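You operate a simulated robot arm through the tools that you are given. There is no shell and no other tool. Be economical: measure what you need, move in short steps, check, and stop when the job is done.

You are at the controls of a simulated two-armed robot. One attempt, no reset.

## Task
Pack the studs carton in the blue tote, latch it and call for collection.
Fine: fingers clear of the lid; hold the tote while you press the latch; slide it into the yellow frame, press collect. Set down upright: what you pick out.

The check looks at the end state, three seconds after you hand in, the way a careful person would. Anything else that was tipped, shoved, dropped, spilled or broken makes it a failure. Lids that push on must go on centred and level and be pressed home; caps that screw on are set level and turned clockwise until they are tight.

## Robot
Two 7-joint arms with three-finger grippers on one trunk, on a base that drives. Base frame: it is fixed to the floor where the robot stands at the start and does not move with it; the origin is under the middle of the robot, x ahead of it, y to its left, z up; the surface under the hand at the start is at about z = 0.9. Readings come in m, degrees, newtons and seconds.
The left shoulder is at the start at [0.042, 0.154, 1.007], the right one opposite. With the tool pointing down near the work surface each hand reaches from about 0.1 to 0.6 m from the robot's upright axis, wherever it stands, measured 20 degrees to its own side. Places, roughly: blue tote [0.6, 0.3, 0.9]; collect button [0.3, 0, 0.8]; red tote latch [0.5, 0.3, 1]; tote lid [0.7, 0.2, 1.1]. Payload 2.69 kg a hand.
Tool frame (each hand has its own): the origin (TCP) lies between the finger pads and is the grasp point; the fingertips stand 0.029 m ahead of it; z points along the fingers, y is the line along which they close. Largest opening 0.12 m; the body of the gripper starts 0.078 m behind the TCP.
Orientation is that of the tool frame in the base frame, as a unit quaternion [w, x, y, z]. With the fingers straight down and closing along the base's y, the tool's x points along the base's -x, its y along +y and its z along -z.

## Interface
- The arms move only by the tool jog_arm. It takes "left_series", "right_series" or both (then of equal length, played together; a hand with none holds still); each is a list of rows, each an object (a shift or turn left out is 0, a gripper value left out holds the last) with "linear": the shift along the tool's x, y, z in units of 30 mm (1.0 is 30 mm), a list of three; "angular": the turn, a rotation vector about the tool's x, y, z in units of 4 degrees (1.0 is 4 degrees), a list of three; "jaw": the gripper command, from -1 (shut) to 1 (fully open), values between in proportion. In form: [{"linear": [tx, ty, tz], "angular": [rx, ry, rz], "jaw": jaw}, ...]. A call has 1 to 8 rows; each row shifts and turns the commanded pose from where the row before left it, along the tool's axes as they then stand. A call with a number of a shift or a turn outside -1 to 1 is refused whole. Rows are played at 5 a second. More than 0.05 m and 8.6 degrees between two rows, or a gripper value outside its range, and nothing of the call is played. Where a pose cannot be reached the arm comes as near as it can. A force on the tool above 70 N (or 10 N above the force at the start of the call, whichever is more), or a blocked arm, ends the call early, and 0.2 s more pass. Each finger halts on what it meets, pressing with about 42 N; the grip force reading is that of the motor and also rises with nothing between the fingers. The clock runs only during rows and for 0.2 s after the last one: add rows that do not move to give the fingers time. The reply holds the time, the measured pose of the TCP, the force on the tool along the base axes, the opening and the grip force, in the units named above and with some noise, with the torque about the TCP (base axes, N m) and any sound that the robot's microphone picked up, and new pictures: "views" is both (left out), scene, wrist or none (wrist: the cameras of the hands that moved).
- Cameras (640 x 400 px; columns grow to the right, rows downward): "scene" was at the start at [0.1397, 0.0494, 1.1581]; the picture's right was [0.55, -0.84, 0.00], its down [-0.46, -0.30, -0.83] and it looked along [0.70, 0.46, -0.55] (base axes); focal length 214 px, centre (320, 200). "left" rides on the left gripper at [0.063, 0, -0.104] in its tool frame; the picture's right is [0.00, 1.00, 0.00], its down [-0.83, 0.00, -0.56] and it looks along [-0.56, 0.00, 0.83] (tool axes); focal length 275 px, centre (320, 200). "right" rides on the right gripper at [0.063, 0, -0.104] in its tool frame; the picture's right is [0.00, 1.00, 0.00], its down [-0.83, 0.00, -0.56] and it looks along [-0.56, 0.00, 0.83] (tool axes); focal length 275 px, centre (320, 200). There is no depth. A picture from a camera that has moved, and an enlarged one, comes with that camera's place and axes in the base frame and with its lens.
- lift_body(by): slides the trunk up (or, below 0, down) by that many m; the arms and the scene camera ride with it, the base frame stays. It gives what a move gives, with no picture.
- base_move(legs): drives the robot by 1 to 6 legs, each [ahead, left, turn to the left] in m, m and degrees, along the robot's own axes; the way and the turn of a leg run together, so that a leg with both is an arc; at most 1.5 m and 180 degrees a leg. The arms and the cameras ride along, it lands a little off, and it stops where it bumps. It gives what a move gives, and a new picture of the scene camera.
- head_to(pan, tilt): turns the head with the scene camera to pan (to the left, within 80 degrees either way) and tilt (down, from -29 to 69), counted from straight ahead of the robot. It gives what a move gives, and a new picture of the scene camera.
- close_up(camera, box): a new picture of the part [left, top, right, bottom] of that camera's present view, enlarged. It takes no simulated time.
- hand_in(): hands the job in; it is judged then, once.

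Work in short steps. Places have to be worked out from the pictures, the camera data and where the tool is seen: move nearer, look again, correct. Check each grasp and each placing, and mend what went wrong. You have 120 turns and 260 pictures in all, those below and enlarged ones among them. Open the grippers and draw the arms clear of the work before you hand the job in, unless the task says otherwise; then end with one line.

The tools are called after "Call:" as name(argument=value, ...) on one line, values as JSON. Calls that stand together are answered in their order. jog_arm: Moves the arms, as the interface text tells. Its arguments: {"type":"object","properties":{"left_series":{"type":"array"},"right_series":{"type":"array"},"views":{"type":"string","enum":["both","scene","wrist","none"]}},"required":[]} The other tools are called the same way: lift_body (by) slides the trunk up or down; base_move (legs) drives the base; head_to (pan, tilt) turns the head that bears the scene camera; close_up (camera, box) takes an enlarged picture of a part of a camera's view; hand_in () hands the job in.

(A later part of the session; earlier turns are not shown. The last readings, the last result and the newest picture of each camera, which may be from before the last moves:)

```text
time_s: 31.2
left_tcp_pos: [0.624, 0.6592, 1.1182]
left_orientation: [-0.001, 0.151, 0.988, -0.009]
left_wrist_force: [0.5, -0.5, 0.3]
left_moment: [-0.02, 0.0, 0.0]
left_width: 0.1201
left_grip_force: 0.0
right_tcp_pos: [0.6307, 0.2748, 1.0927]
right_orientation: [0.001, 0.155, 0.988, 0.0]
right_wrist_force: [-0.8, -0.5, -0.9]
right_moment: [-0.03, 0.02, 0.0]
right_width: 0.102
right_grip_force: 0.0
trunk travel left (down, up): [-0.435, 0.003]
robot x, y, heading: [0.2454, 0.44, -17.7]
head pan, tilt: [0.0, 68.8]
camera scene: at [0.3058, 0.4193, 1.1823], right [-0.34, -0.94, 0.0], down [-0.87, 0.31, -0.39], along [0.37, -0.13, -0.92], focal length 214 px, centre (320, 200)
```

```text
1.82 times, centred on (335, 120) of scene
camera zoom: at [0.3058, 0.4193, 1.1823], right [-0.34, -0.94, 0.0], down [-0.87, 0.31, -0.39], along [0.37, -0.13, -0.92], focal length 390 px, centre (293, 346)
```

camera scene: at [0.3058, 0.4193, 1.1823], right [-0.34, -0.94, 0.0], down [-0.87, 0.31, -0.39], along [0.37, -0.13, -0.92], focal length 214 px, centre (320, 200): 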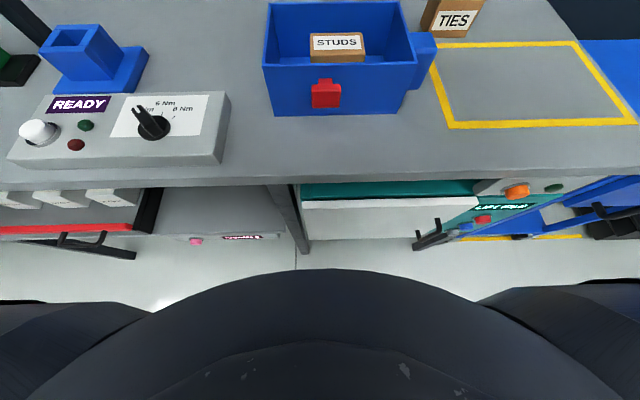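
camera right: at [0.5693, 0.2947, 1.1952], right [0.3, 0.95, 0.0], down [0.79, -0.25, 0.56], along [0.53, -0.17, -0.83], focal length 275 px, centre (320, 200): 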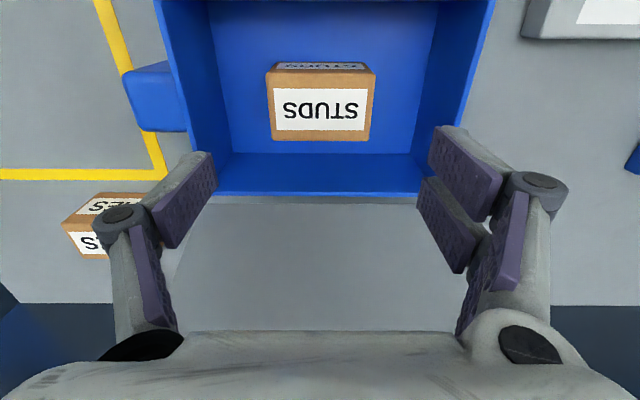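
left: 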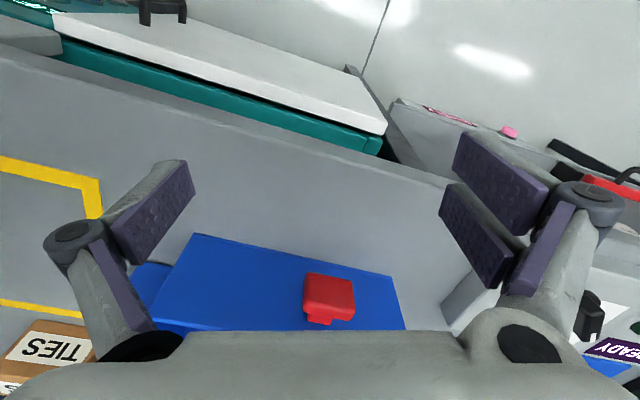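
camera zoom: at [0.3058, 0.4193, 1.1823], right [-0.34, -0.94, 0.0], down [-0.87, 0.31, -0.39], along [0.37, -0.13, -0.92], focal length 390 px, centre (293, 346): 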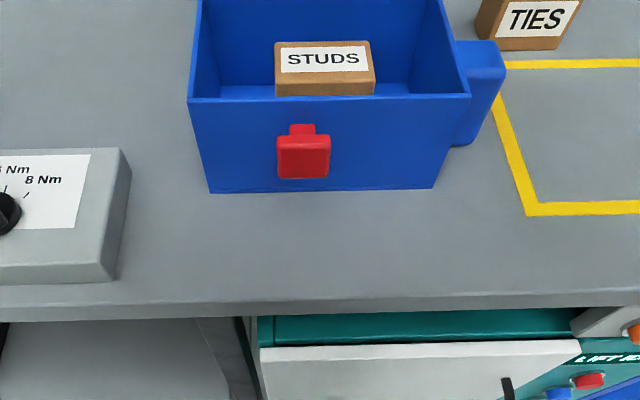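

The base front has only ~7 cm of room, so I'll use a pitched hand. I close the right fingers, raise and pitch the hand 32° forward.

Call:
jog_arm(right_series=[{"linear": [0, 0, -0.5], "angular": [0, -1, 0], "jaw": -1}, {"linear": [0, 0, -0.5], "angular": [0, -1, 0]}, {"linear": [0, 0, -0.5], "angular": [0, -1, 0]}, {"linear": [0, 0, -0.5], "angular": [0, -1, 0]}, {"linear": [0, 0, -0.5], "angular": [0, -1, 0]}, {"linear": [0, 0, -0.5], "angular": [0, -1, 0]}, {"linear": [0, 0, -0.5], "angular": [0, -1, 0]}, {"linear": [0, 0, -0.5], "angular": [0, -1, 0]}], views="none")

Call:
head_to(pan=-5, tilt=30)

Call:
base_move(legs=[[0.045, 0, 0]])

```text
time_s: 33.0
left_tcp_pos: [0.6232, 0.6614, 1.1172]
left_orientation: [-0.002, 0.152, 0.988, -0.01]
left_wrist_force: [-0.1, -0.8, 0.1]
left_moment: [-0.01, 0.0, 0.0]
left_width: 0.1201
left_grip_force: 0.1
right_tcp_pos: [0.6017, 0.2826, 1.2076]
right_orientation: [0.273, 0.149, 0.95, -0.042]
right_wrist_force: [-0.4, 0.1, -0.4]
right_moment: [0.03, -0.04, -0.01]
right_width: 0.0
right_grip_force: 28.9
trunk travel left (down, up): [-0.435, 0.003]
robot x, y, heading: [0.2453, 0.4397, -17.7]
head pan, tilt: [0.0, 68.8]
```

```text
time_s: 34.1
left_tcp_pos: [0.6237, 0.6589, 1.1179]
left_orientation: [-0.003, 0.152, 0.988, -0.01]
left_wrist_force: [0.3, -0.2, 0.2]
left_moment: [-0.01, 0.02, 0.01]
left_width: 0.1201
left_grip_force: 0.0
right_tcp_pos: [0.6021, 0.2803, 1.2079]
right_orientation: [0.272, 0.149, 0.95, -0.042]
right_wrist_force: [0.9, 0.1, 0.1]
right_moment: [-0.01, 0.04, -0.02]
right_width: 0.0
right_grip_force: 28.5
trunk travel left (down, up): [-0.435, 0.003]
robot x, y, heading: [0.242, 0.4409, -17.8]
head pan, tilt: [-5.0, 30.0]
camera scene: at [0.3348, 0.4036, 1.2319], right [-0.39, -0.92, 0.0], down [-0.46, 0.19, -0.87], along [0.8, -0.34, -0.5], focal length 214 px, centre (320, 200)
```

scene: 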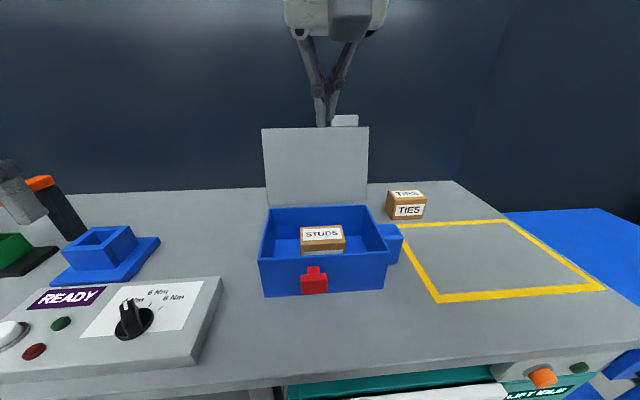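

```text
time_s: 35.0
left_tcp_pos: [0.6344, 0.648, 1.1174]
left_orientation: [-0.003, 0.155, 0.988, -0.01]
left_wrist_force: [-0.1, -0.3, 0.5]
left_moment: [0.02, 0.0, 0.0]
left_width: 0.1202
left_grip_force: 0.1
right_tcp_pos: [0.6104, 0.2703, 1.2057]
right_orientation: [0.272, 0.153, 0.949, -0.044]
right_wrist_force: [-0.2, -0.4, -0.9]
right_moment: [0.02, -0.02, 0.0]
right_width: 0.0
right_grip_force: 28.6
trunk travel left (down, up): [-0.435, 0.003]
robot x, y, heading: [0.2581, 0.4327, -18.3]
head pan, tilt: [-5.0, 30.0]
stopped in leg 1: the robot was blocked; the commanded pose is now the measured one
camera scene: at [0.3437, 0.3941, 1.2318], right [-0.39, -0.92, 0.0], down [-0.46, 0.2, -0.87], along [0.8, -0.34, -0.5], focal length 214 px, centre (320, 200)
```

scene: 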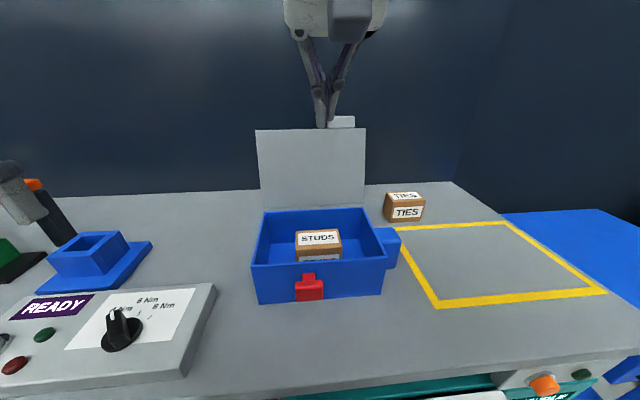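

Bumped lightly after 1 cm; I back off 5 mm later. Lid top edge ≈ d 0.66 (table axis), z 1.14; tab is to the right of my fingers. I move the closed fingers over the lid top edge, shifted 2 cm left of the tab.

Call:
base_move(legs=[[-0.005, 0, 0]])

Call:
jog_arm(right_series=[{"linear": [-0.88, 0.11, 0.687], "jaw": -1}, {"linear": [-0.88, 0.11, 0.687]}, {"linear": [-0.88, 0.11, 0.687]}, {"linear": [-0.88, 0.11, 0.687]}, {"linear": [-0.88, 0.11, 0.687]}, {"linear": [-0.88, 0.11, 0.687]}, {}])

```text
time_s: 35.7
left_tcp_pos: [0.6301, 0.6503, 1.1172]
left_orientation: [-0.002, 0.154, 0.988, -0.01]
left_wrist_force: [0.1, -0.8, -0.5]
left_moment: [0.03, 0.02, -0.01]
left_width: 0.12
left_grip_force: 0.0
right_tcp_pos: [0.6054, 0.2728, 1.2065]
right_orientation: [0.272, 0.151, 0.949, -0.043]
right_wrist_force: [-0.4, 0.2, 0.2]
right_moment: [0.02, -0.03, 0.02]
right_width: 0.0001
right_grip_force: 28.5
trunk travel left (down, up): [-0.435, 0.003]
robot x, y, heading: [0.2539, 0.4357, -18.1]
head pan, tilt: [-5.0, 30.0]
camera scene: at [0.3394, 0.3965, 1.2319], right [-0.39, -0.92, 0.0], down [-0.46, 0.2, -0.87], along [0.8, -0.34, -0.5], focal length 214 px, centre (320, 200)
```

scene: 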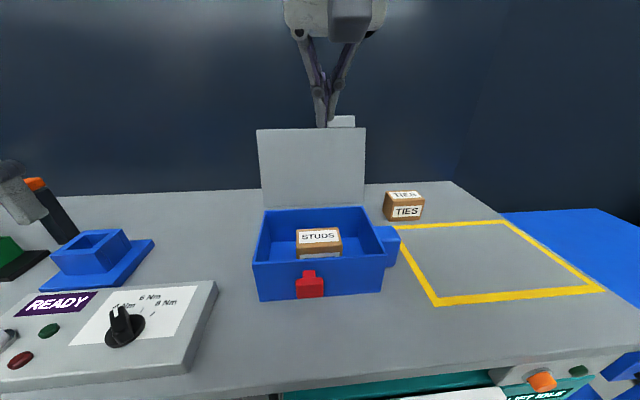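

```text
time_s: 37.3
left_tcp_pos: [0.6294, 0.6506, 1.1177]
left_orientation: [-0.003, 0.155, 0.988, -0.01]
left_wrist_force: [-0.3, -0.1, 0.4]
left_moment: [-0.01, 0.04, 0.01]
left_width: 0.1199
left_grip_force: 0.0
right_tcp_pos: [0.7753, 0.2324, 1.1768]
right_orientation: [0.273, 0.152, 0.949, -0.044]
right_wrist_force: [0.4, -0.4, -0.3]
right_moment: [-0.02, 0.0, -0.02]
right_width: 0.0003
right_grip_force: 27.9
right hand out of reach, approached as far as the arm can: row 5, 6
trunk travel left (down, up): [-0.435, 0.003]
robot x, y, heading: [0.2474, 0.4339, -18.2]
head pan, tilt: [-5.0, 30.0]
camera scene: at [0.3391, 0.397, 1.232], right [-0.39, -0.92, 0.0], down [-0.46, 0.2, -0.87], along [0.8, -0.34, -0.5], focal length 214 px, centre (320, 200)
camera right: at [0.6717, 0.2675, 1.2313], right [0.31, 0.95, 0.0], down [0.39, -0.12, 0.91], along [0.87, -0.28, -0.41], focal length 275 px, centre (320, 200)
```

scene: 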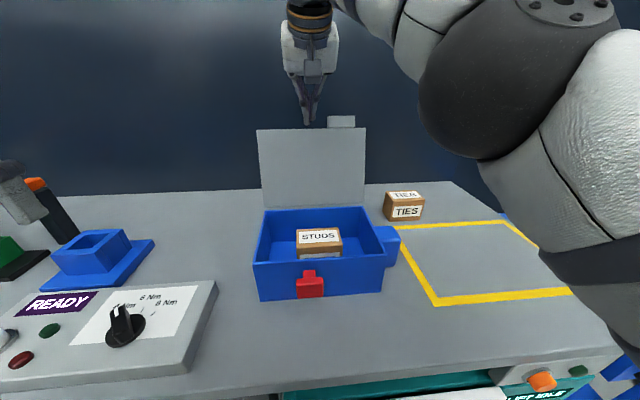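
right: 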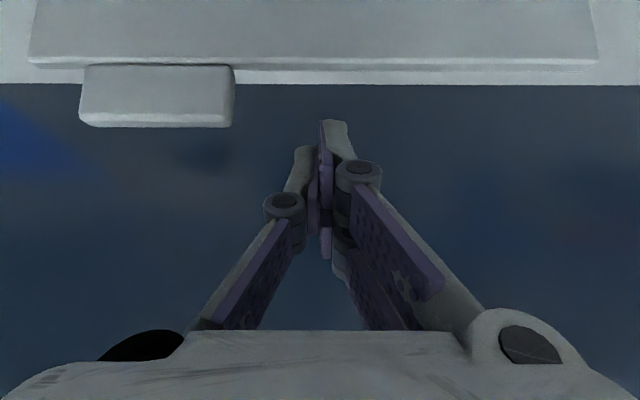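

Fingers are just above/behind the lid edge (lid top ≈ d 0.645, z 1.14). I pitch a bit more and move 2 cm farther before dipping behind it.

Call:
jog_arm(right_series=[{"angular": [0, -1, 0]}, {"angular": [0, -1, 0]}, {"linear": [-0.5, 0, 0.43]}, {}])

```text
time_s: 38.3
left_tcp_pos: [0.6308, 0.6517, 1.1169]
left_orientation: [-0.003, 0.154, 0.988, -0.01]
left_wrist_force: [-0.1, -0.3, 0.4]
left_moment: [0.02, -0.04, 0.01]
left_width: 0.1203
left_grip_force: 0.0
right_tcp_pos: [0.7935, 0.225, 1.1767]
right_orientation: [0.338, 0.148, 0.928, -0.054]
right_wrist_force: [0.0, -0.3, 1.0]
right_moment: [-0.02, -0.01, 0.01]
right_width: 0.0002
right_grip_force: 28.6
trunk travel left (down, up): [-0.435, 0.003]
robot x, y, heading: [0.2487, 0.4332, -18.1]
head pan, tilt: [-5.0, 30.0]
camera scene: at [0.3387, 0.3966, 1.232], right [-0.39, -0.92, 0.0], down [-0.46, 0.2, -0.87], along [0.8, -0.34, -0.5], focal length 214 px, centre (320, 200)
camera right: at [0.6833, 0.2629, 1.2156], right [0.31, 0.95, 0.0], down [0.27, -0.08, 0.96], along [0.91, -0.3, -0.28], focal length 275 px, centre (320, 200)
```

scene: 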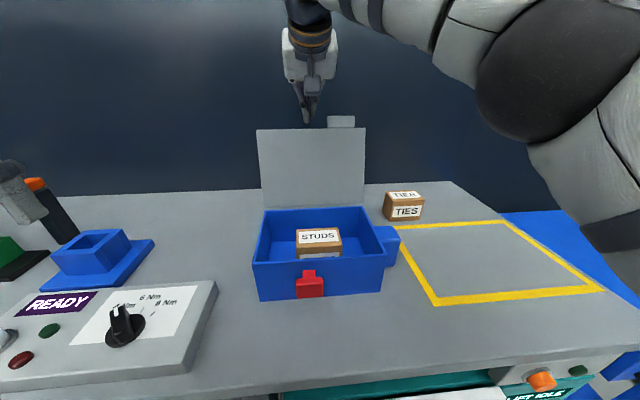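
right: 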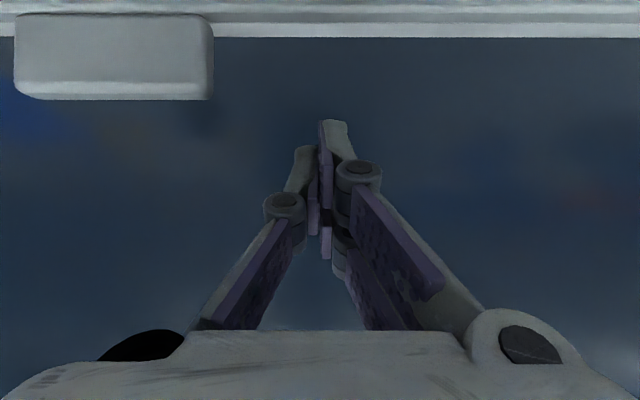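

Now dip 4.5 cm straight down behind the lid edge.

Call:
jog_arm(right_series=[{"linear": [0.32, 0, 0.383]}, {"linear": [0.32, 0, 0.383]}, {"linear": [0.32, 0, 0.383]}, {}])

```text
time_s: 39.3
left_tcp_pos: [0.6306, 0.6502, 1.1169]
left_orientation: [-0.002, 0.154, 0.988, -0.01]
left_wrist_force: [0.0, -0.7, -0.9]
left_moment: [0.0, -0.01, 0.03]
left_width: 0.12
left_grip_force: 0.1
right_tcp_pos: [0.7916, 0.2257, 1.1325]
right_orientation: [0.338, 0.148, 0.928, -0.055]
right_wrist_force: [0.2, 1.4, -0.9]
right_moment: [-0.01, -0.05, -0.03]
right_width: 0.0003
right_grip_force: 28.6
trunk travel left (down, up): [-0.435, 0.003]
robot x, y, heading: [0.2515, 0.4352, -18.2]
head pan, tilt: [-5.0, 30.0]
camera scene: at [0.3391, 0.3968, 1.232], right [-0.39, -0.92, 0.0], down [-0.46, 0.2, -0.87], along [0.8, -0.34, -0.5], focal length 214 px, centre (320, 200)
camera right: at [0.6837, 0.2622, 1.1707], right [0.31, 0.95, 0.0], down [0.27, -0.08, 0.96], along [0.91, -0.3, -0.28], focal length 275 px, centre (320, 200)
```

scene: 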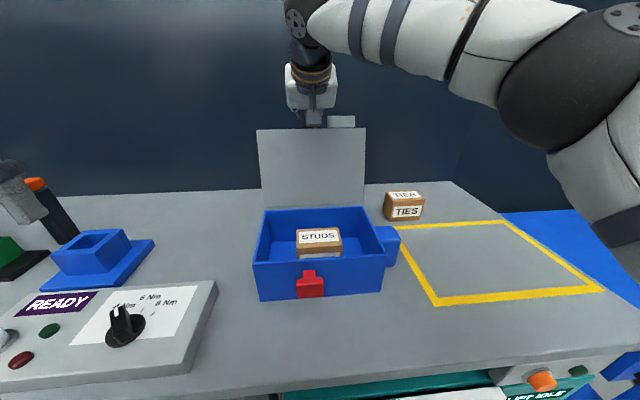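
right: 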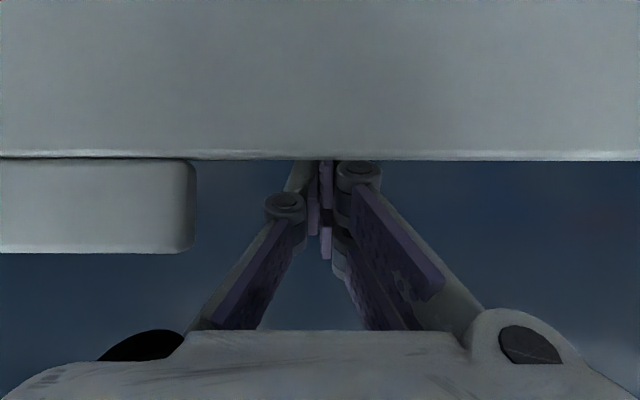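

The fingers are behind the lid edge. I pull back gently 4.5 cm and look.

Call:
jog_arm(right_series=[{"linear": [0.383, 0, -0.32]}, {"linear": [0.383, 0, -0.32]}, {"linear": [0.383, 0, -0.32]}, {}])

```text
time_s: 40.3
left_tcp_pos: [0.6286, 0.651, 1.1191]
left_orientation: [0.0, 0.154, 0.988, -0.011]
left_wrist_force: [-0.6, -0.5, -0.3]
left_moment: [0.03, 0.0, 0.01]
left_width: 0.1201
left_grip_force: 0.1
right_tcp_pos: [0.7491, 0.239, 1.1372]
right_orientation: [0.343, 0.149, 0.926, -0.054]
right_wrist_force: [3.9, -2.0, 33.8]
right_moment: [0.86, 1.03, -0.02]
right_width: 0.0
right_grip_force: 28.5
trunk travel left (down, up): [-0.435, 0.003]
robot x, y, heading: [0.2489, 0.4351, -18.3]
head pan, tilt: [-5.0, 30.0]
camera scene: at [0.3368, 0.3973, 1.2326], right [-0.39, -0.92, 0.0], down [-0.46, 0.2, -0.87], along [0.8, -0.34, -0.5], focal length 214 px, centre (320, 200)
camera right: at [0.6392, 0.2768, 1.1743], right [0.31, 0.95, 0.0], down [0.26, -0.08, 0.96], along [0.92, -0.3, -0.27], focal length 275 px, centre (320, 200)
```

scene: 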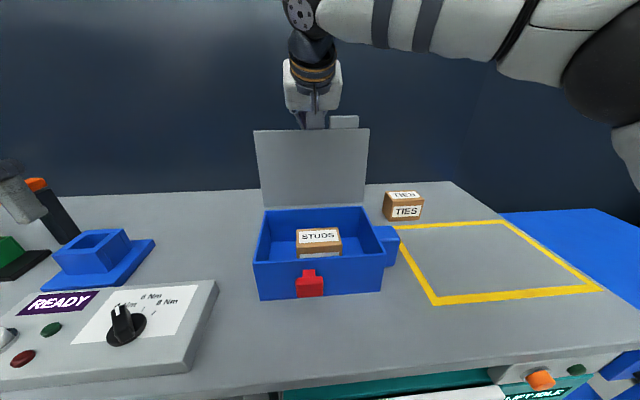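
right: 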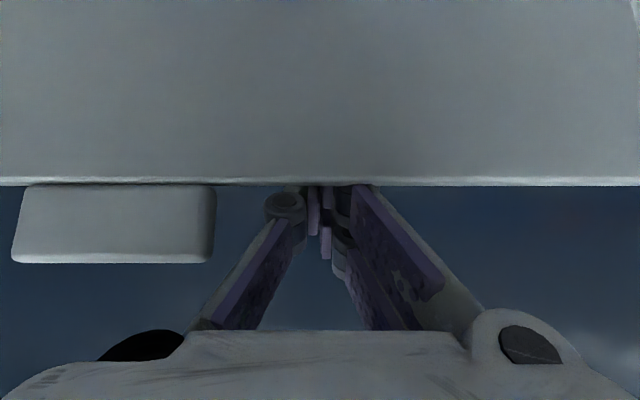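

The lid follows (upward reaction 34 N as its edge rises against my sloping finger). I ease up and keep pulling slowly.

Call:
jog_arm(right_series=[{"linear": [-0.21, 0, -0.26]}, {"linear": [0.38, 0, -0.58]}, {}])

```text
time_s: 41.1
left_tcp_pos: [0.6304, 0.6507, 1.1162]
left_orientation: [-0.003, 0.155, 0.988, -0.01]
left_wrist_force: [0.5, -0.9, -0.5]
left_moment: [-0.01, 0.04, -0.03]
left_width: 0.1201
left_grip_force: 0.1
right_tcp_pos: [0.732, 0.2455, 1.1455]
right_orientation: [0.337, 0.148, 0.928, -0.055]
right_wrist_force: [-0.5, -0.7, 1.2]
right_moment: [-0.02, -0.03, 0.0]
right_width: 0.0
right_grip_force: 28.6
trunk travel left (down, up): [-0.435, 0.003]
robot x, y, heading: [0.2481, 0.4338, -18.6]
head pan, tilt: [-5.0, 30.0]
camera scene: at [0.3397, 0.3966, 1.2318], right [-0.39, -0.92, 0.0], down [-0.46, 0.2, -0.87], along [0.8, -0.34, -0.5], focal length 214 px, centre (320, 200)
camera right: at [0.6224, 0.2828, 1.1846], right [0.31, 0.95, 0.0], down [0.27, -0.08, 0.96], along [0.91, -0.3, -0.28], focal length 275 px, centre (320, 200)
```

scene: 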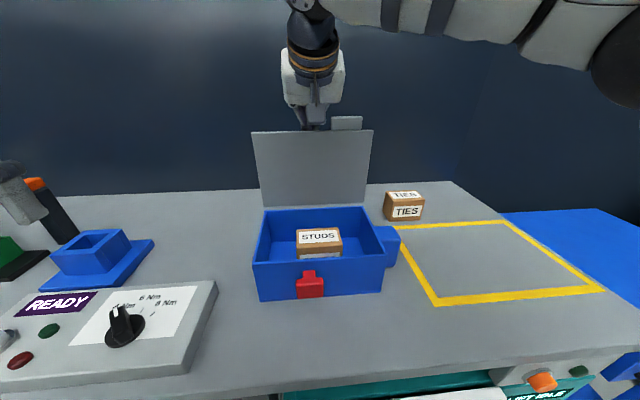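
right: 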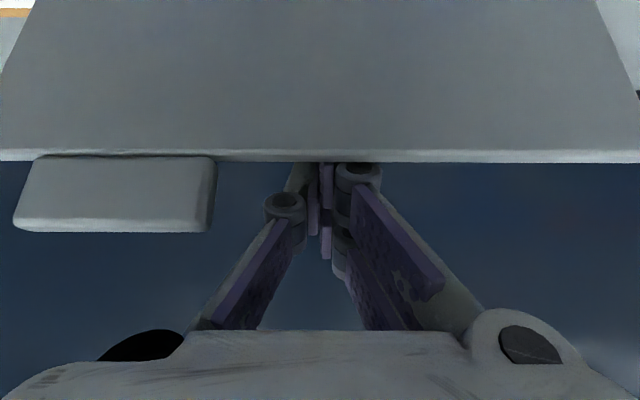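

Lid moves easily. Continue pulling 3 cm.

Call:
jog_arm(right_series=[{"linear": [0.32, 0, -0.38]}, {"linear": [0.383, 0, -0.32]}, {}, {}])

```text
time_s: 42.1
left_tcp_pos: [0.6304, 0.6501, 1.1171]
left_orientation: [-0.003, 0.155, 0.988, -0.011]
left_wrist_force: [0.7, 0.0, 0.4]
left_moment: [0.04, 0.01, 0.0]
left_width: 0.1201
left_grip_force: 0.0
right_tcp_pos: [0.7032, 0.2547, 1.1499]
right_orientation: [0.338, 0.149, 0.928, -0.054]
right_wrist_force: [-0.1, 0.7, -0.1]
right_moment: [-0.01, 0.01, -0.01]
right_width: 0.0
right_grip_force: 29.1
trunk travel left (down, up): [-0.435, 0.003]
robot x, y, heading: [0.2498, 0.433, -18.0]
head pan, tilt: [-5.0, 30.0]
camera scene: at [0.3391, 0.3967, 1.232], right [-0.39, -0.92, 0.0], down [-0.46, 0.2, -0.87], along [0.8, -0.34, -0.5], focal length 214 px, centre (320, 200)
camera right: at [0.5942, 0.2924, 1.1889], right [0.31, 0.95, 0.0], down [0.27, -0.08, 0.96], along [0.91, -0.3, -0.28], focal length 275 px, centre (320, 200)
```

scene: 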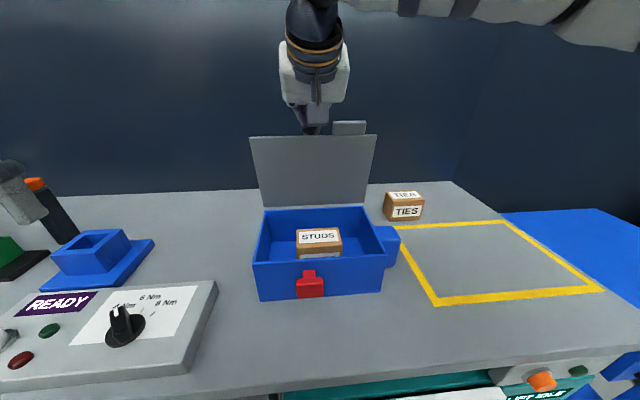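
right: 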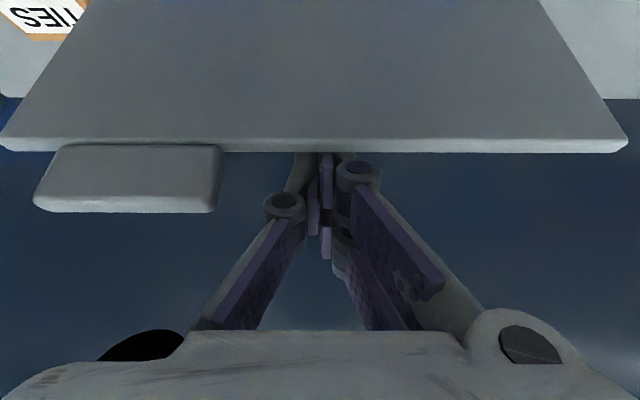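

The lid stays where I leave it (friction hinge), now just past vertical. Continue pulling along the arc.

Call:
jog_arm(right_series=[{"linear": [0.383, 0, -0.32]}, {"linear": [0.383, 0, -0.32]}, {"linear": [0.51, 0, -0.2]}, {}])

```text
time_s: 43.1
left_tcp_pos: [0.6314, 0.6509, 1.1172]
left_orientation: [-0.003, 0.155, 0.988, -0.011]
left_wrist_force: [0.8, 0.5, -0.8]
left_moment: [0.02, 0.0, 0.01]
left_width: 0.1201
left_grip_force: 0.1
right_tcp_pos: [0.6596, 0.2695, 1.146]
right_orientation: [0.337, 0.148, 0.928, -0.054]
right_wrist_force: [-0.6, 0.1, -0.5]
right_moment: [-0.02, 0.02, 0.01]
right_width: 0.0001
right_grip_force: 28.3
trunk travel left (down, up): [-0.435, 0.003]
robot x, y, heading: [0.2499, 0.4343, -18.1]
head pan, tilt: [-5.0, 30.0]
camera scene: at [0.3394, 0.3967, 1.2319], right [-0.39, -0.92, 0.0], down [-0.46, 0.2, -0.87], along [0.8, -0.34, -0.5], focal length 214 px, centre (320, 200)
camera right: at [0.551, 0.3065, 1.1832], right [0.31, 0.95, 0.0], down [0.27, -0.08, 0.96], along [0.91, -0.3, -0.28], focal length 275 px, centre (320, 200)
```

scene: 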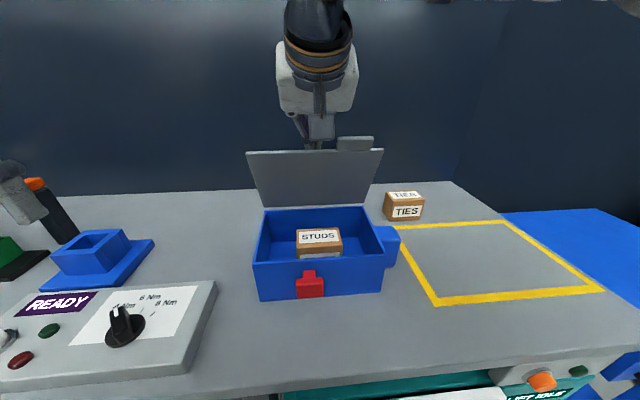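
right: 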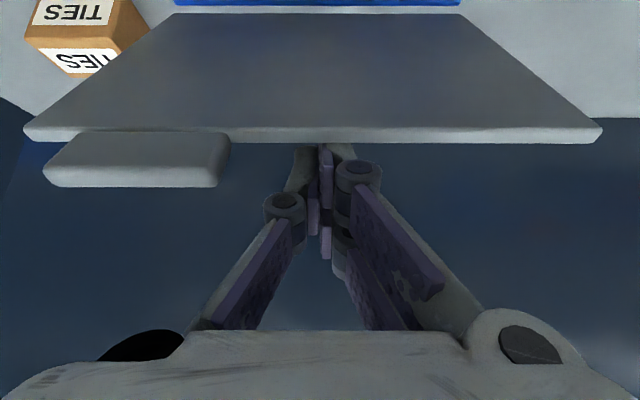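

Continue along the arc while rolling the hand back toward vertical.

Call:
jog_arm(right_series=[{"linear": [0.311, 0, -0.044], "angular": [0, 1, 0]}, {"linear": [0.314, 0, -0.022], "angular": [0, 1, 0]}, {"linear": [0.314, 0, 0], "angular": [0, 1, 0]}, {"linear": [0.314, 0, 0.022], "angular": [0, 1, 0]}, {"linear": [0.311, 0, 0.044], "angular": [0, 1, 0]}, {}])

```text
time_s: 44.5
left_tcp_pos: [0.6306, 0.6509, 1.117]
left_orientation: [-0.003, 0.154, 0.988, -0.01]
left_wrist_force: [1.0, -0.1, 0.0]
left_moment: [0.01, 0.0, 0.01]
left_width: 0.1198
left_grip_force: 0.0
right_tcp_pos: [0.6209, 0.2805, 1.1206]
right_orientation: [0.171, 0.155, 0.973, -0.028]
right_wrist_force: [0.6, 0.9, 0.0]
right_moment: [0.0, 0.01, 0.01]
right_width: 0.0002
right_grip_force: 28.3
trunk travel left (down, up): [-0.435, 0.003]
robot x, y, heading: [0.2479, 0.4323, -18.4]
head pan, tilt: [-5.0, 30.0]
camera scene: at [0.3391, 0.3967, 1.232], right [-0.39, -0.92, 0.0], down [-0.46, 0.2, -0.87], along [0.8, -0.34, -0.5], focal length 214 px, centre (320, 200)
camera right: at [0.5321, 0.3121, 1.1956], right [0.31, 0.95, 0.0], down [0.56, -0.18, 0.81], along [0.77, -0.25, -0.59], focal length 275 px, centre (320, 200)
```

scene: 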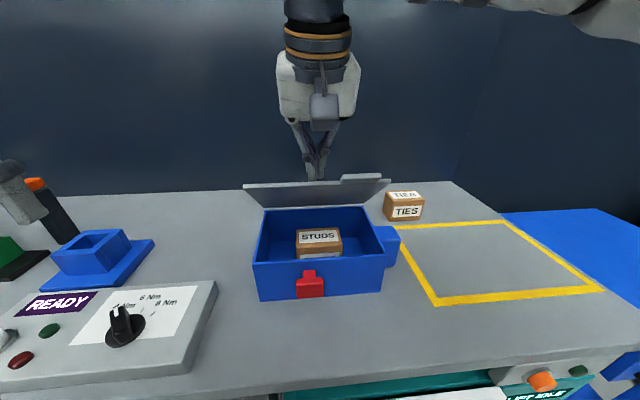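
right: 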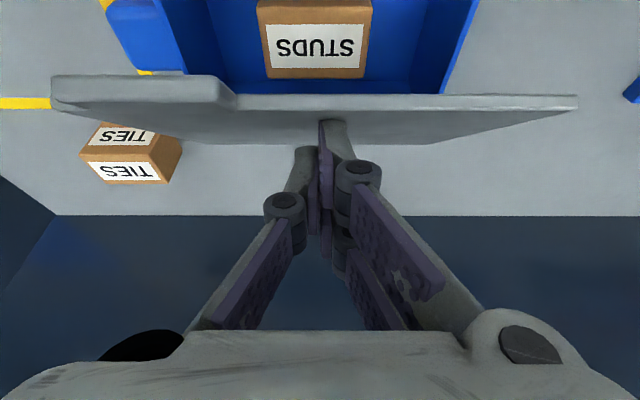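

The lid is folding down well. Continue, bringing the hand to vertical and pushing down.

Call:
jog_arm(right_series=[{"linear": [0.322, 0, 0.202], "angular": [0, 1, 0]}, {"linear": [0.307, 0, 0.224], "angular": [0, 1, 0]}, {"linear": [0.29, 0, 0.245], "angular": [0, 1, 0]}, {"linear": [0.273, 0, 0.265], "angular": [0, 1, 0]}, {"linear": [0.254, 0, 0.283], "angular": [0, 1, 0]}, {}])

```text
time_s: 45.9
left_tcp_pos: [0.6299, 0.6508, 1.1171]
left_orientation: [-0.002, 0.155, 0.988, -0.01]
left_wrist_force: [-0.7, 0.3, 0.4]
left_moment: [0.0, -0.01, -0.02]
left_width: 0.1197
left_grip_force: 0.1
right_tcp_pos: [0.5892, 0.2929, 1.0747]
right_orientation: [0.0, 0.158, 0.987, 0.0]
right_wrist_force: [0.5, 0.5, 0.5]
right_moment: [-0.04, -0.03, -0.01]
right_width: 0.0
right_grip_force: 28.4
trunk travel left (down, up): [-0.435, 0.003]
robot x, y, heading: [0.2533, 0.4355, -18.2]
head pan, tilt: [-5.0, 30.0]
camera scene: at [0.339, 0.3967, 1.232], right [-0.39, -0.92, 0.0], down [-0.46, 0.2, -0.87], along [0.8, -0.34, -0.5], focal length 214 px, centre (320, 200)
camera right: at [0.5294, 0.3129, 1.1787], right [0.31, 0.95, 0.0], down [0.79, -0.26, 0.56], along [0.53, -0.17, -0.83], focal length 275 px, centre (320, 200)
```

scene: 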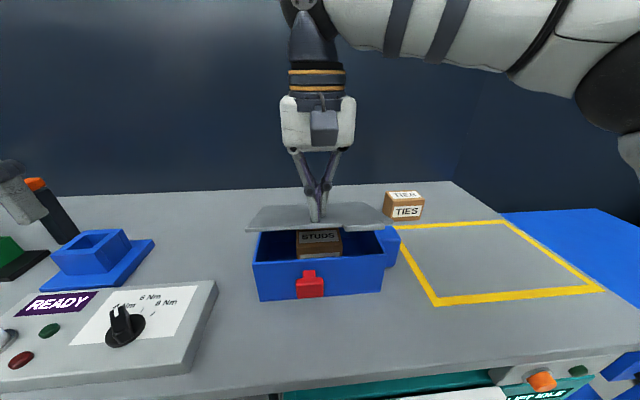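
right: 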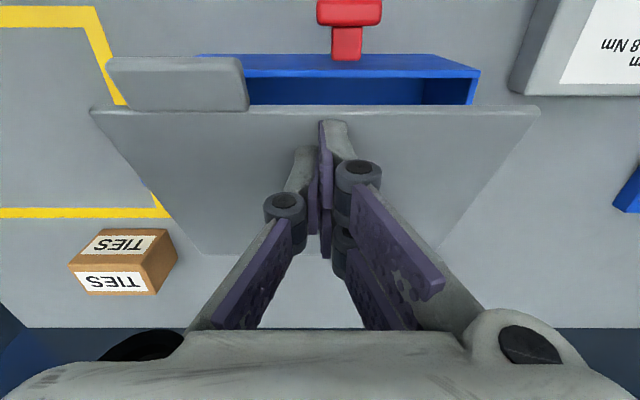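

Now push down the rest with vertical fingertips.

Call:
jog_arm(right_series=[{"linear": [0.15, 0, 0.5]}, {"linear": [0.1, 0, 0.5]}, {"linear": [0, 0, 0.5]}, {"linear": [0, 0, 0.2]}, {}])

```text
time_s: 47.1
left_tcp_pos: [0.6303, 0.6511, 1.1177]
left_orientation: [-0.003, 0.155, 0.988, -0.01]
left_wrist_force: [-0.5, -0.7, -0.2]
left_moment: [0.01, -0.01, -0.01]
left_width: 0.1201
left_grip_force: 0.1
right_tcp_pos: [0.5823, 0.2953, 1.0246]
right_orientation: [0.001, 0.158, 0.987, 0.0]
right_wrist_force: [-0.5, -0.2, 0.1]
right_moment: [0.01, -0.02, 0.0]
right_width: 0.0
right_grip_force: 28.3
trunk travel left (down, up): [-0.435, 0.003]
robot x, y, heading: [0.2476, 0.4318, -18.1]
head pan, tilt: [-5.0, 30.0]
camera scene: at [0.3392, 0.3967, 1.232], right [-0.39, -0.92, 0.0], down [-0.46, 0.2, -0.87], along [0.8, -0.34, -0.5], focal length 214 px, centre (320, 200)
camera right: at [0.5221, 0.3155, 1.1278], right [0.31, 0.95, 0.0], down [0.79, -0.26, 0.56], along [0.53, -0.17, -0.83], focal length 275 px, centre (320, 200)
```

scene: 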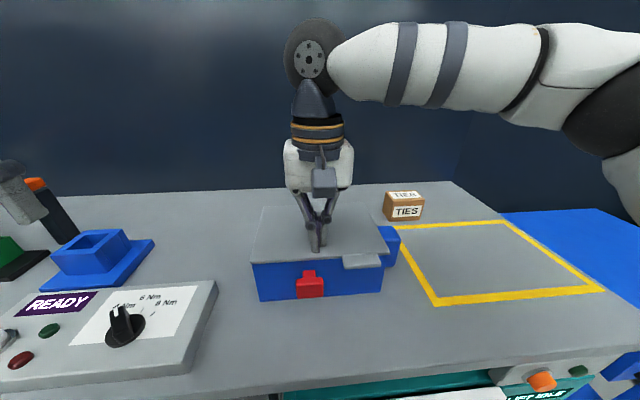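
right: 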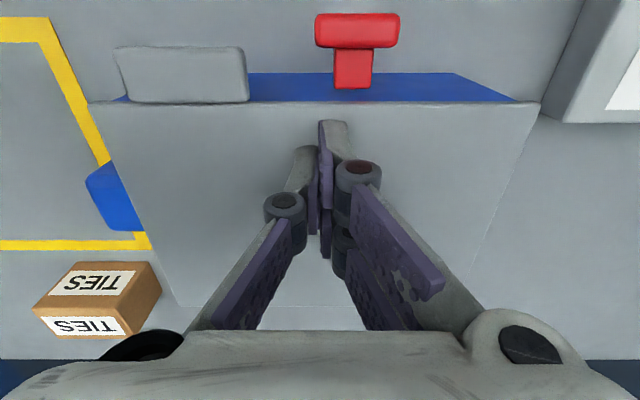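

Lid nearly closed. A bit further down until it seats.

Call:
jog_arm(right_series=[{"linear": [0, 0, 0.2]}, {"linear": [0, 0, 0.15]}, {"linear": [0, 0, 0.1]}, {}], views="wrist")

```text
time_s: 47.9
left_tcp_pos: [0.6264, 0.6515, 1.1189]
left_orientation: [0.0, 0.155, 0.988, -0.011]
left_wrist_force: [-0.3, -0.1, 0.7]
left_moment: [0.0, -0.04, -0.01]
left_width: 0.12
left_grip_force: 0.1
right_tcp_pos: [0.5808, 0.2946, 1.0238]
right_orientation: [0.015, 0.16, 0.987, 0.004]
right_wrist_force: [-5.7, -2.1, 38.3]
right_moment: [0.12, 0.16, 0.07]
right_width: 0.006
right_grip_force: 28.4
trunk travel left (down, up): [-0.435, 0.003]
robot x, y, heading: [0.2461, 0.4324, -18.1]
head pan, tilt: [-5.0, 30.0]
stopped in row 4 (right hand): the force on the tool passed its limit at 72 N (the readings are from after the stop); the commanded pose is now the measured one
camera right: at [0.5187, 0.3153, 1.1246], right [0.31, 0.95, 0.01], down [0.77, -0.26, 0.58], along [0.55, -0.17, -0.82], focal length 275 px, centre (320, 200)
```

right: 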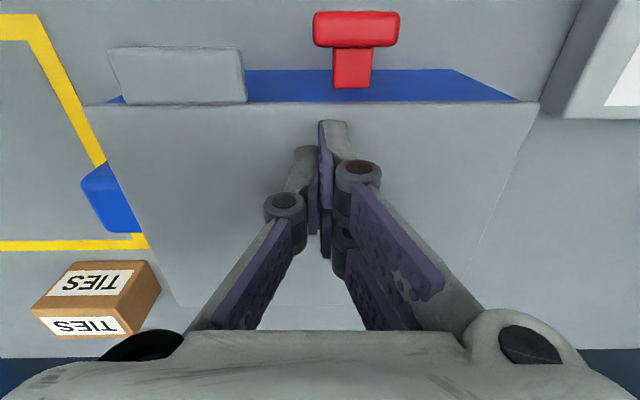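

Lid is down hard (72 N stop). I lift the right hand off, and bring the scene camera view on the latch.

Call:
jog_arm(right_series=[{"linear": [0, 0, -1]}, {"linear": [0, 0, -1]}, {"linear": [0, -0.5, -1]}], views="wrist")

Call:
close_up(camera="right", box=[200, 0, 520, 200])

Call:
close_up(camera="scene", box=[230, 190, 430, 315])

```text
time_s: 48.7
left_tcp_pos: [0.6303, 0.6492, 1.117]
left_orientation: [-0.003, 0.154, 0.988, -0.01]
left_wrist_force: [-0.2, -0.7, 0.0]
left_moment: [0.05, 0.01, 0.03]
left_width: 0.1199
left_grip_force: 0.0
right_tcp_pos: [0.579, 0.2788, 1.1038]
right_orientation: [0.006, 0.158, 0.987, 0.002]
right_wrist_force: [0.0, 0.2, 0.6]
right_moment: [0.0, -0.02, 0.0]
right_width: 0.0
right_grip_force: 28.6
trunk travel left (down, up): [-0.435, 0.003]
robot x, y, heading: [0.2485, 0.4331, -18.0]
head pan, tilt: [-5.0, 30.0]
camera right: at [0.5178, 0.3, 1.2076], right [0.31, 0.95, 0.01], down [0.78, -0.26, 0.56], along [0.54, -0.17, -0.82], focal length 275 px, centre (320, 200)
```

right: 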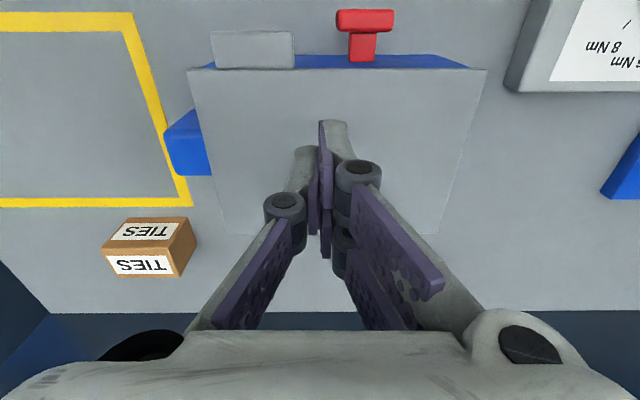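

```text
2.00 times, centred on (360, 100) of right
camera zoom: at [0.5178, 0.3, 1.2076], right [0.31, 0.95, 0.01], down [0.78, -0.26, 0.56], along [0.54, -0.17, -0.82], focal length 551 px, centre (240, 400)
```

zoom: 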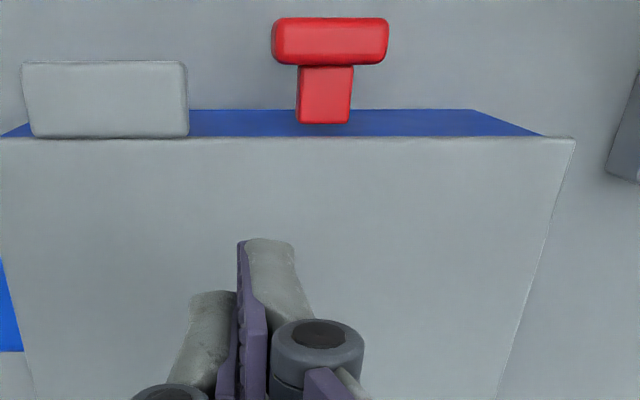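

```text
3.20 times, centred on (330, 252) of scene
camera zoom: at [0.3393, 0.3961, 1.2319], right [-0.39, -0.92, 0.0], down [-0.46, 0.2, -0.87], along [0.8, -0.34, -0.5], focal length 686 px, centre (288, 32)
```

zoom: 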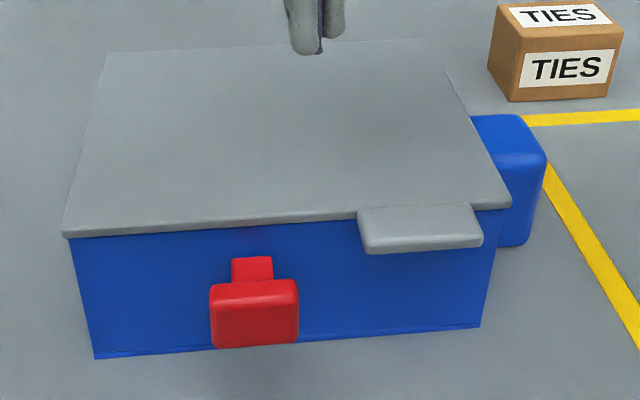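

The latch is a red push block standing ~2 cm off the front face (d≈0.40, l≈0.478, z≈0.97) — to be pushed in; the blue block on the right side (d≈0.51, l≈0.32) is the handle to hold. I drive right ~9 cm to centre between them.

Call:
base_move(legs=[[0, -0.08, 0]])

Call:
jog_arm(right_series=[{"linear": [0, -0.8, 0], "angular": [0, 0, -1], "jaw": 1}, {"linear": [0, -0.8, 0], "angular": [0, 0, -1]}, {"linear": [0, 0, 0], "angular": [0, 0, -1]}, {"angular": [0, 0, -1]}, {"angular": [0, 0, -1]}, {"angular": [0, 0, -1]}, {"angular": [0, 0, -1]}, {"angular": [0, 0, -1]}], views="none")

Call:
jog_arm(right_series=[{"angular": [0, 0, -1]}, {"angular": [0, 0, -1]}, {"angular": [0, 0, -1]}, {"angular": [0, 0, -1]}, {"angular": [0, 0, -1]}, {"angular": [0, 0, -1]}, {"angular": [0, 0, -1]}, {"angular": [0, 0, -1]}], views="none")

Call:
jog_arm(right_series=[{"angular": [0, 0, -1]}, {"angular": [0, 0, -1]}, {"angular": [0, 0, -1]}, {"angular": [0, 0, -1]}, {"angular": [0, 0, -1]}, {"angular": [0, 0, -1]}, {"angular": [0, 0, -0.5]}])

```text
time_s: 50.0
left_tcp_pos: [0.6059, 0.5733, 1.1175]
left_orientation: [-0.002, 0.155, 0.988, -0.01]
left_wrist_force: [0.1, -0.3, 0.6]
left_moment: [0.03, 0.0, 0.02]
left_width: 0.1199
left_grip_force: 0.1
right_tcp_pos: [0.554, 0.2035, 1.1063]
right_orientation: [0.007, 0.159, 0.987, 0.003]
right_wrist_force: [-0.3, -0.1, -0.5]
right_moment: [-0.03, 0.04, 0.02]
right_width: 0.0
right_grip_force: 28.4
trunk travel left (down, up): [-0.435, 0.003]
robot x, y, heading: [0.2275, 0.3575, -18.3]
head pan, tilt: [-5.0, 30.0]
camera scene: at [0.3142, 0.3202, 1.232], right [-0.39, -0.92, 0.0], down [-0.46, 0.2, -0.87], along [0.8, -0.34, -0.5], focal length 214 px, centre (320, 200)
```

scene: 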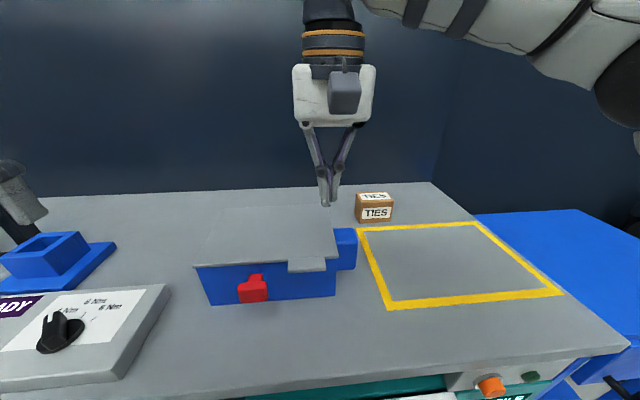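

```text
time_s: 51.8
left_tcp_pos: [0.6055, 0.5742, 1.1173]
left_orientation: [-0.003, 0.155, 0.988, -0.01]
left_wrist_force: [0.2, 0.6, -0.6]
left_moment: [-0.02, 0.04, 0.02]
left_width: 0.1202
left_grip_force: 0.0
right_tcp_pos: [0.5404, 0.1574, 1.1054]
right_orientation: [0.006, -0.12, 0.993, 0.0]
right_wrist_force: [0.5, 0.4, -0.2]
right_moment: [0.02, -0.01, 0.01]
right_width: 0.1198
right_grip_force: 0.1
trunk travel left (down, up): [-0.435, 0.003]
robot x, y, heading: [0.2245, 0.3597, -18.3]
head pan, tilt: [-5.0, 30.0]
```

```text
time_s: 53.6
left_tcp_pos: [0.6061, 0.5746, 1.1175]
left_orientation: [-0.002, 0.154, 0.988, -0.009]
left_wrist_force: [-0.3, 0.3, 0.0]
left_moment: [-0.03, 0.02, -0.02]
left_width: 0.1199
left_grip_force: 0.0
right_tcp_pos: [0.5367, 0.161, 1.1016]
right_orientation: [0.008, -0.388, 0.922, -0.002]
right_wrist_force: [-0.5, 0.2, -1.0]
right_moment: [0.0, 0.0, 0.0]
right_width: 0.12
right_grip_force: 0.0
right hand out of reach, approached as far as the arm can: row 8
trunk travel left (down, up): [-0.435, 0.003]
robot x, y, heading: [0.223, 0.3586, -18.2]
head pan, tilt: [-5.0, 30.0]
```

```text
time_s: 55.2
left_tcp_pos: [0.6059, 0.5738, 1.1166]
left_orientation: [-0.003, 0.154, 0.988, -0.01]
left_wrist_force: [0.9, 0.5, -0.1]
left_moment: [0.02, 0.03, 0.01]
left_width: 0.1201
left_grip_force: 0.0
right_tcp_pos: [0.4597, 0.2181, 1.0683]
right_orientation: [0.006, -0.586, 0.811, -0.003]
right_wrist_force: [0.8, 0.0, 0.6]
right_moment: [0.03, 0.01, -0.01]
right_width: 0.1202
right_grip_force: 0.2
right hand out of reach, approached as far as the arm can: row 1, 2, 3, 4, 5, 6, 7
trunk travel left (down, up): [-0.435, 0.003]
robot x, y, heading: [0.2253, 0.359, -18.4]
head pan, tilt: [-5.0, 30.0]
camera scene: at [0.3143, 0.3208, 1.232], right [-0.39, -0.92, 0.0], down [-0.46, 0.2, -0.87], along [0.8, -0.34, -0.5], focal length 214 px, centre (320, 200)
camera right: at [0.4397, 0.1592, 1.1703], right [-0.95, 0.31, -0.01], down [0.25, 0.79, 0.56], along [0.18, 0.53, -0.83], focal length 275 px, centre (320, 200)
```

scene: 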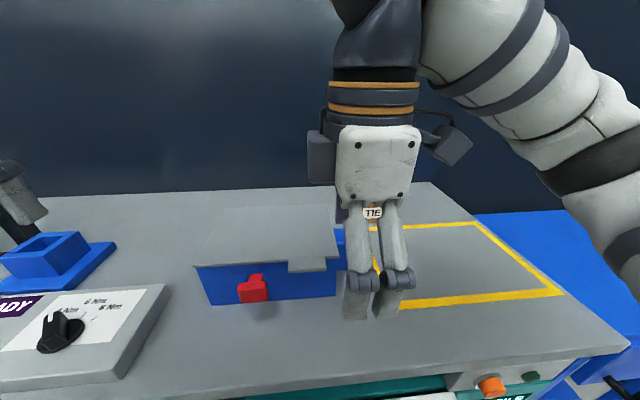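
right: 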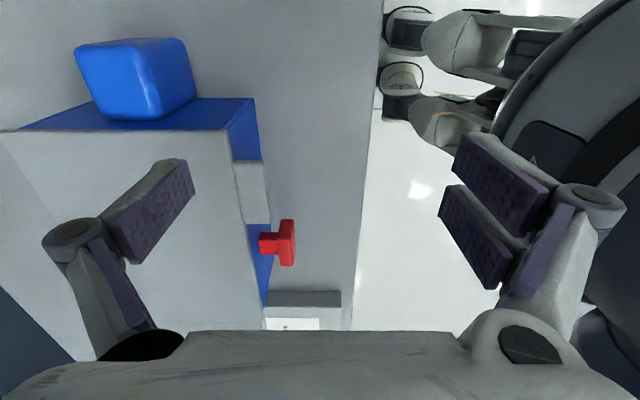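

The wrist limit dragged the TCP, but the orientation is now across the block. I check if I can move forward toward the block in this orientation.

Call:
jog_arm(right_series=[{"linear": [0, -0.3, 0]}, {}], views="none")

```text
time_s: 55.8
left_tcp_pos: [0.6056, 0.5743, 1.1175]
left_orientation: [-0.003, 0.155, 0.988, -0.01]
left_wrist_force: [-0.1, -0.4, -0.1]
left_moment: [-0.01, -0.01, -0.02]
left_width: 0.1201
left_grip_force: 0.0
right_tcp_pos: [0.4629, 0.2183, 1.0643]
right_orientation: [0.007, -0.585, 0.811, -0.003]
right_wrist_force: [0.1, -0.2, -0.2]
right_moment: [0.01, -0.02, 0.03]
right_width: 0.12
right_grip_force: 0.0
right hand out of reach, approached as far as the arm can: row 1
trunk travel left (down, up): [-0.435, 0.003]
robot x, y, heading: [0.2281, 0.3557, -18.3]
head pan, tilt: [-5.0, 30.0]
```

Yaw limit reached. I back off a little, shift right 0.1 and turn the base left 25°, so the hand needs less yaw relative to the robot.

Call:
jog_arm(right_series=[{"linear": [0, 0.8, 0]}, {"linear": [0, 0.8, 0]}, {"linear": [0, 0.8, 0]}, {}], views="none")

Call:
base_move(legs=[[-0.04, 0, 0], [0, -0.1, 0], [0, 0, 25]])

```text
time_s: 56.8
left_tcp_pos: [0.6077, 0.5742, 1.1154]
left_orientation: [-0.004, 0.155, 0.988, -0.01]
left_wrist_force: [-0.2, 1.3, 0.2]
left_moment: [-0.03, 0.02, -0.03]
left_width: 0.1199
left_grip_force: 0.1
right_tcp_pos: [0.3944, 0.2408, 1.0642]
right_orientation: [0.007, -0.585, 0.811, -0.004]
right_wrist_force: [0.4, -0.2, -0.7]
right_moment: [0.0, 0.02, -0.02]
right_width: 0.12
right_grip_force: 0.1
trunk travel left (down, up): [-0.435, 0.003]
robot x, y, heading: [0.2245, 0.3583, -18.4]
head pan, tilt: [-5.0, 30.0]
```

```text
time_s: 60.0
left_tcp_pos: [0.4085, 0.6328, 1.1174]
left_orientation: [0.0, -0.062, 0.998, -0.011]
left_wrist_force: [-0.6, 0.4, -0.5]
left_moment: [-0.03, 0.0, 0.04]
left_width: 0.12
left_grip_force: 0.0
right_tcp_pos: [0.3577, 0.2415, 1.0642]
right_orientation: [-0.006, 0.747, -0.665, 0.003]
right_wrist_force: [-0.5, -0.9, -0.1]
right_moment: [0.0, -0.03, -0.01]
right_width: 0.1199
right_grip_force: 0.2
trunk travel left (down, up): [-0.435, 0.003]
robot x, y, heading: [0.1586, 0.2753, 6.6]
head pan, tilt: [-5.0, 30.0]
camera scene: at [0.2528, 0.2793, 1.232], right [0.03, -1.0, 0.0], down [-0.5, -0.02, -0.87], along [0.87, 0.03, -0.5], focal length 214 px, centre (320, 200)
```

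scene: 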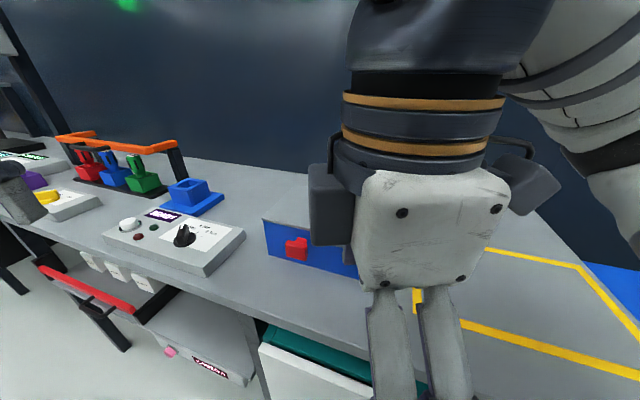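

Base repositioned. I rotate the right hand back 25° so it is square across the block.

Call:
jog_arm(right_series=[{"angular": [0, 0, 1]}, {"angular": [0, 0, 1]}, {"angular": [0, 0, 1]}, {"angular": [0, 0, 1]}, {"angular": [0, 0, 1]}, {"angular": [0, 0, 1]}, {"linear": [0, 0, -1], "angular": [0, 0, 0.1]}], views="wrist")

```text
time_s: 61.6
left_tcp_pos: [0.4072, 0.6315, 1.1172]
left_orientation: [-0.001, -0.062, 0.998, -0.011]
left_wrist_force: [0.0, -0.9, 0.4]
left_moment: [0.02, -0.06, 0.01]
left_width: 0.12
left_grip_force: 0.0
right_tcp_pos: [0.3574, 0.241, 1.0947]
right_orientation: [0.006, -0.589, 0.808, 0.001]
right_wrist_force: [0.4, 0.6, -0.6]
right_moment: [0.0, -0.05, 0.03]
right_width: 0.12
right_grip_force: 0.0
trunk travel left (down, up): [-0.435, 0.003]
robot x, y, heading: [0.1537, 0.2749, 6.7]
head pan, tilt: [-5.0, 30.0]
camera right: at [0.3372, 0.1816, 1.1973], right [-0.95, 0.3, -0.01], down [0.24, 0.79, 0.57], along [0.18, 0.54, -0.82], focal length 275 px, centre (320, 200)
```

right: 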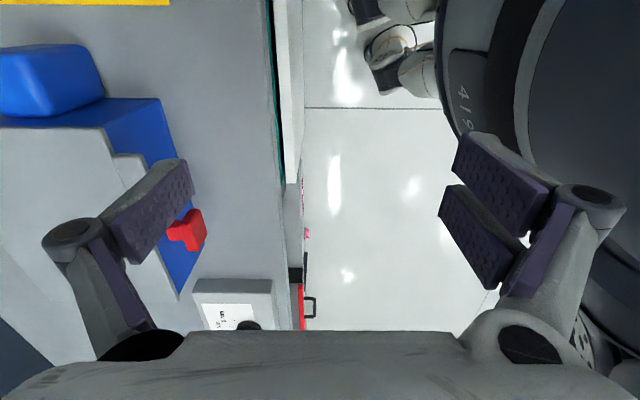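

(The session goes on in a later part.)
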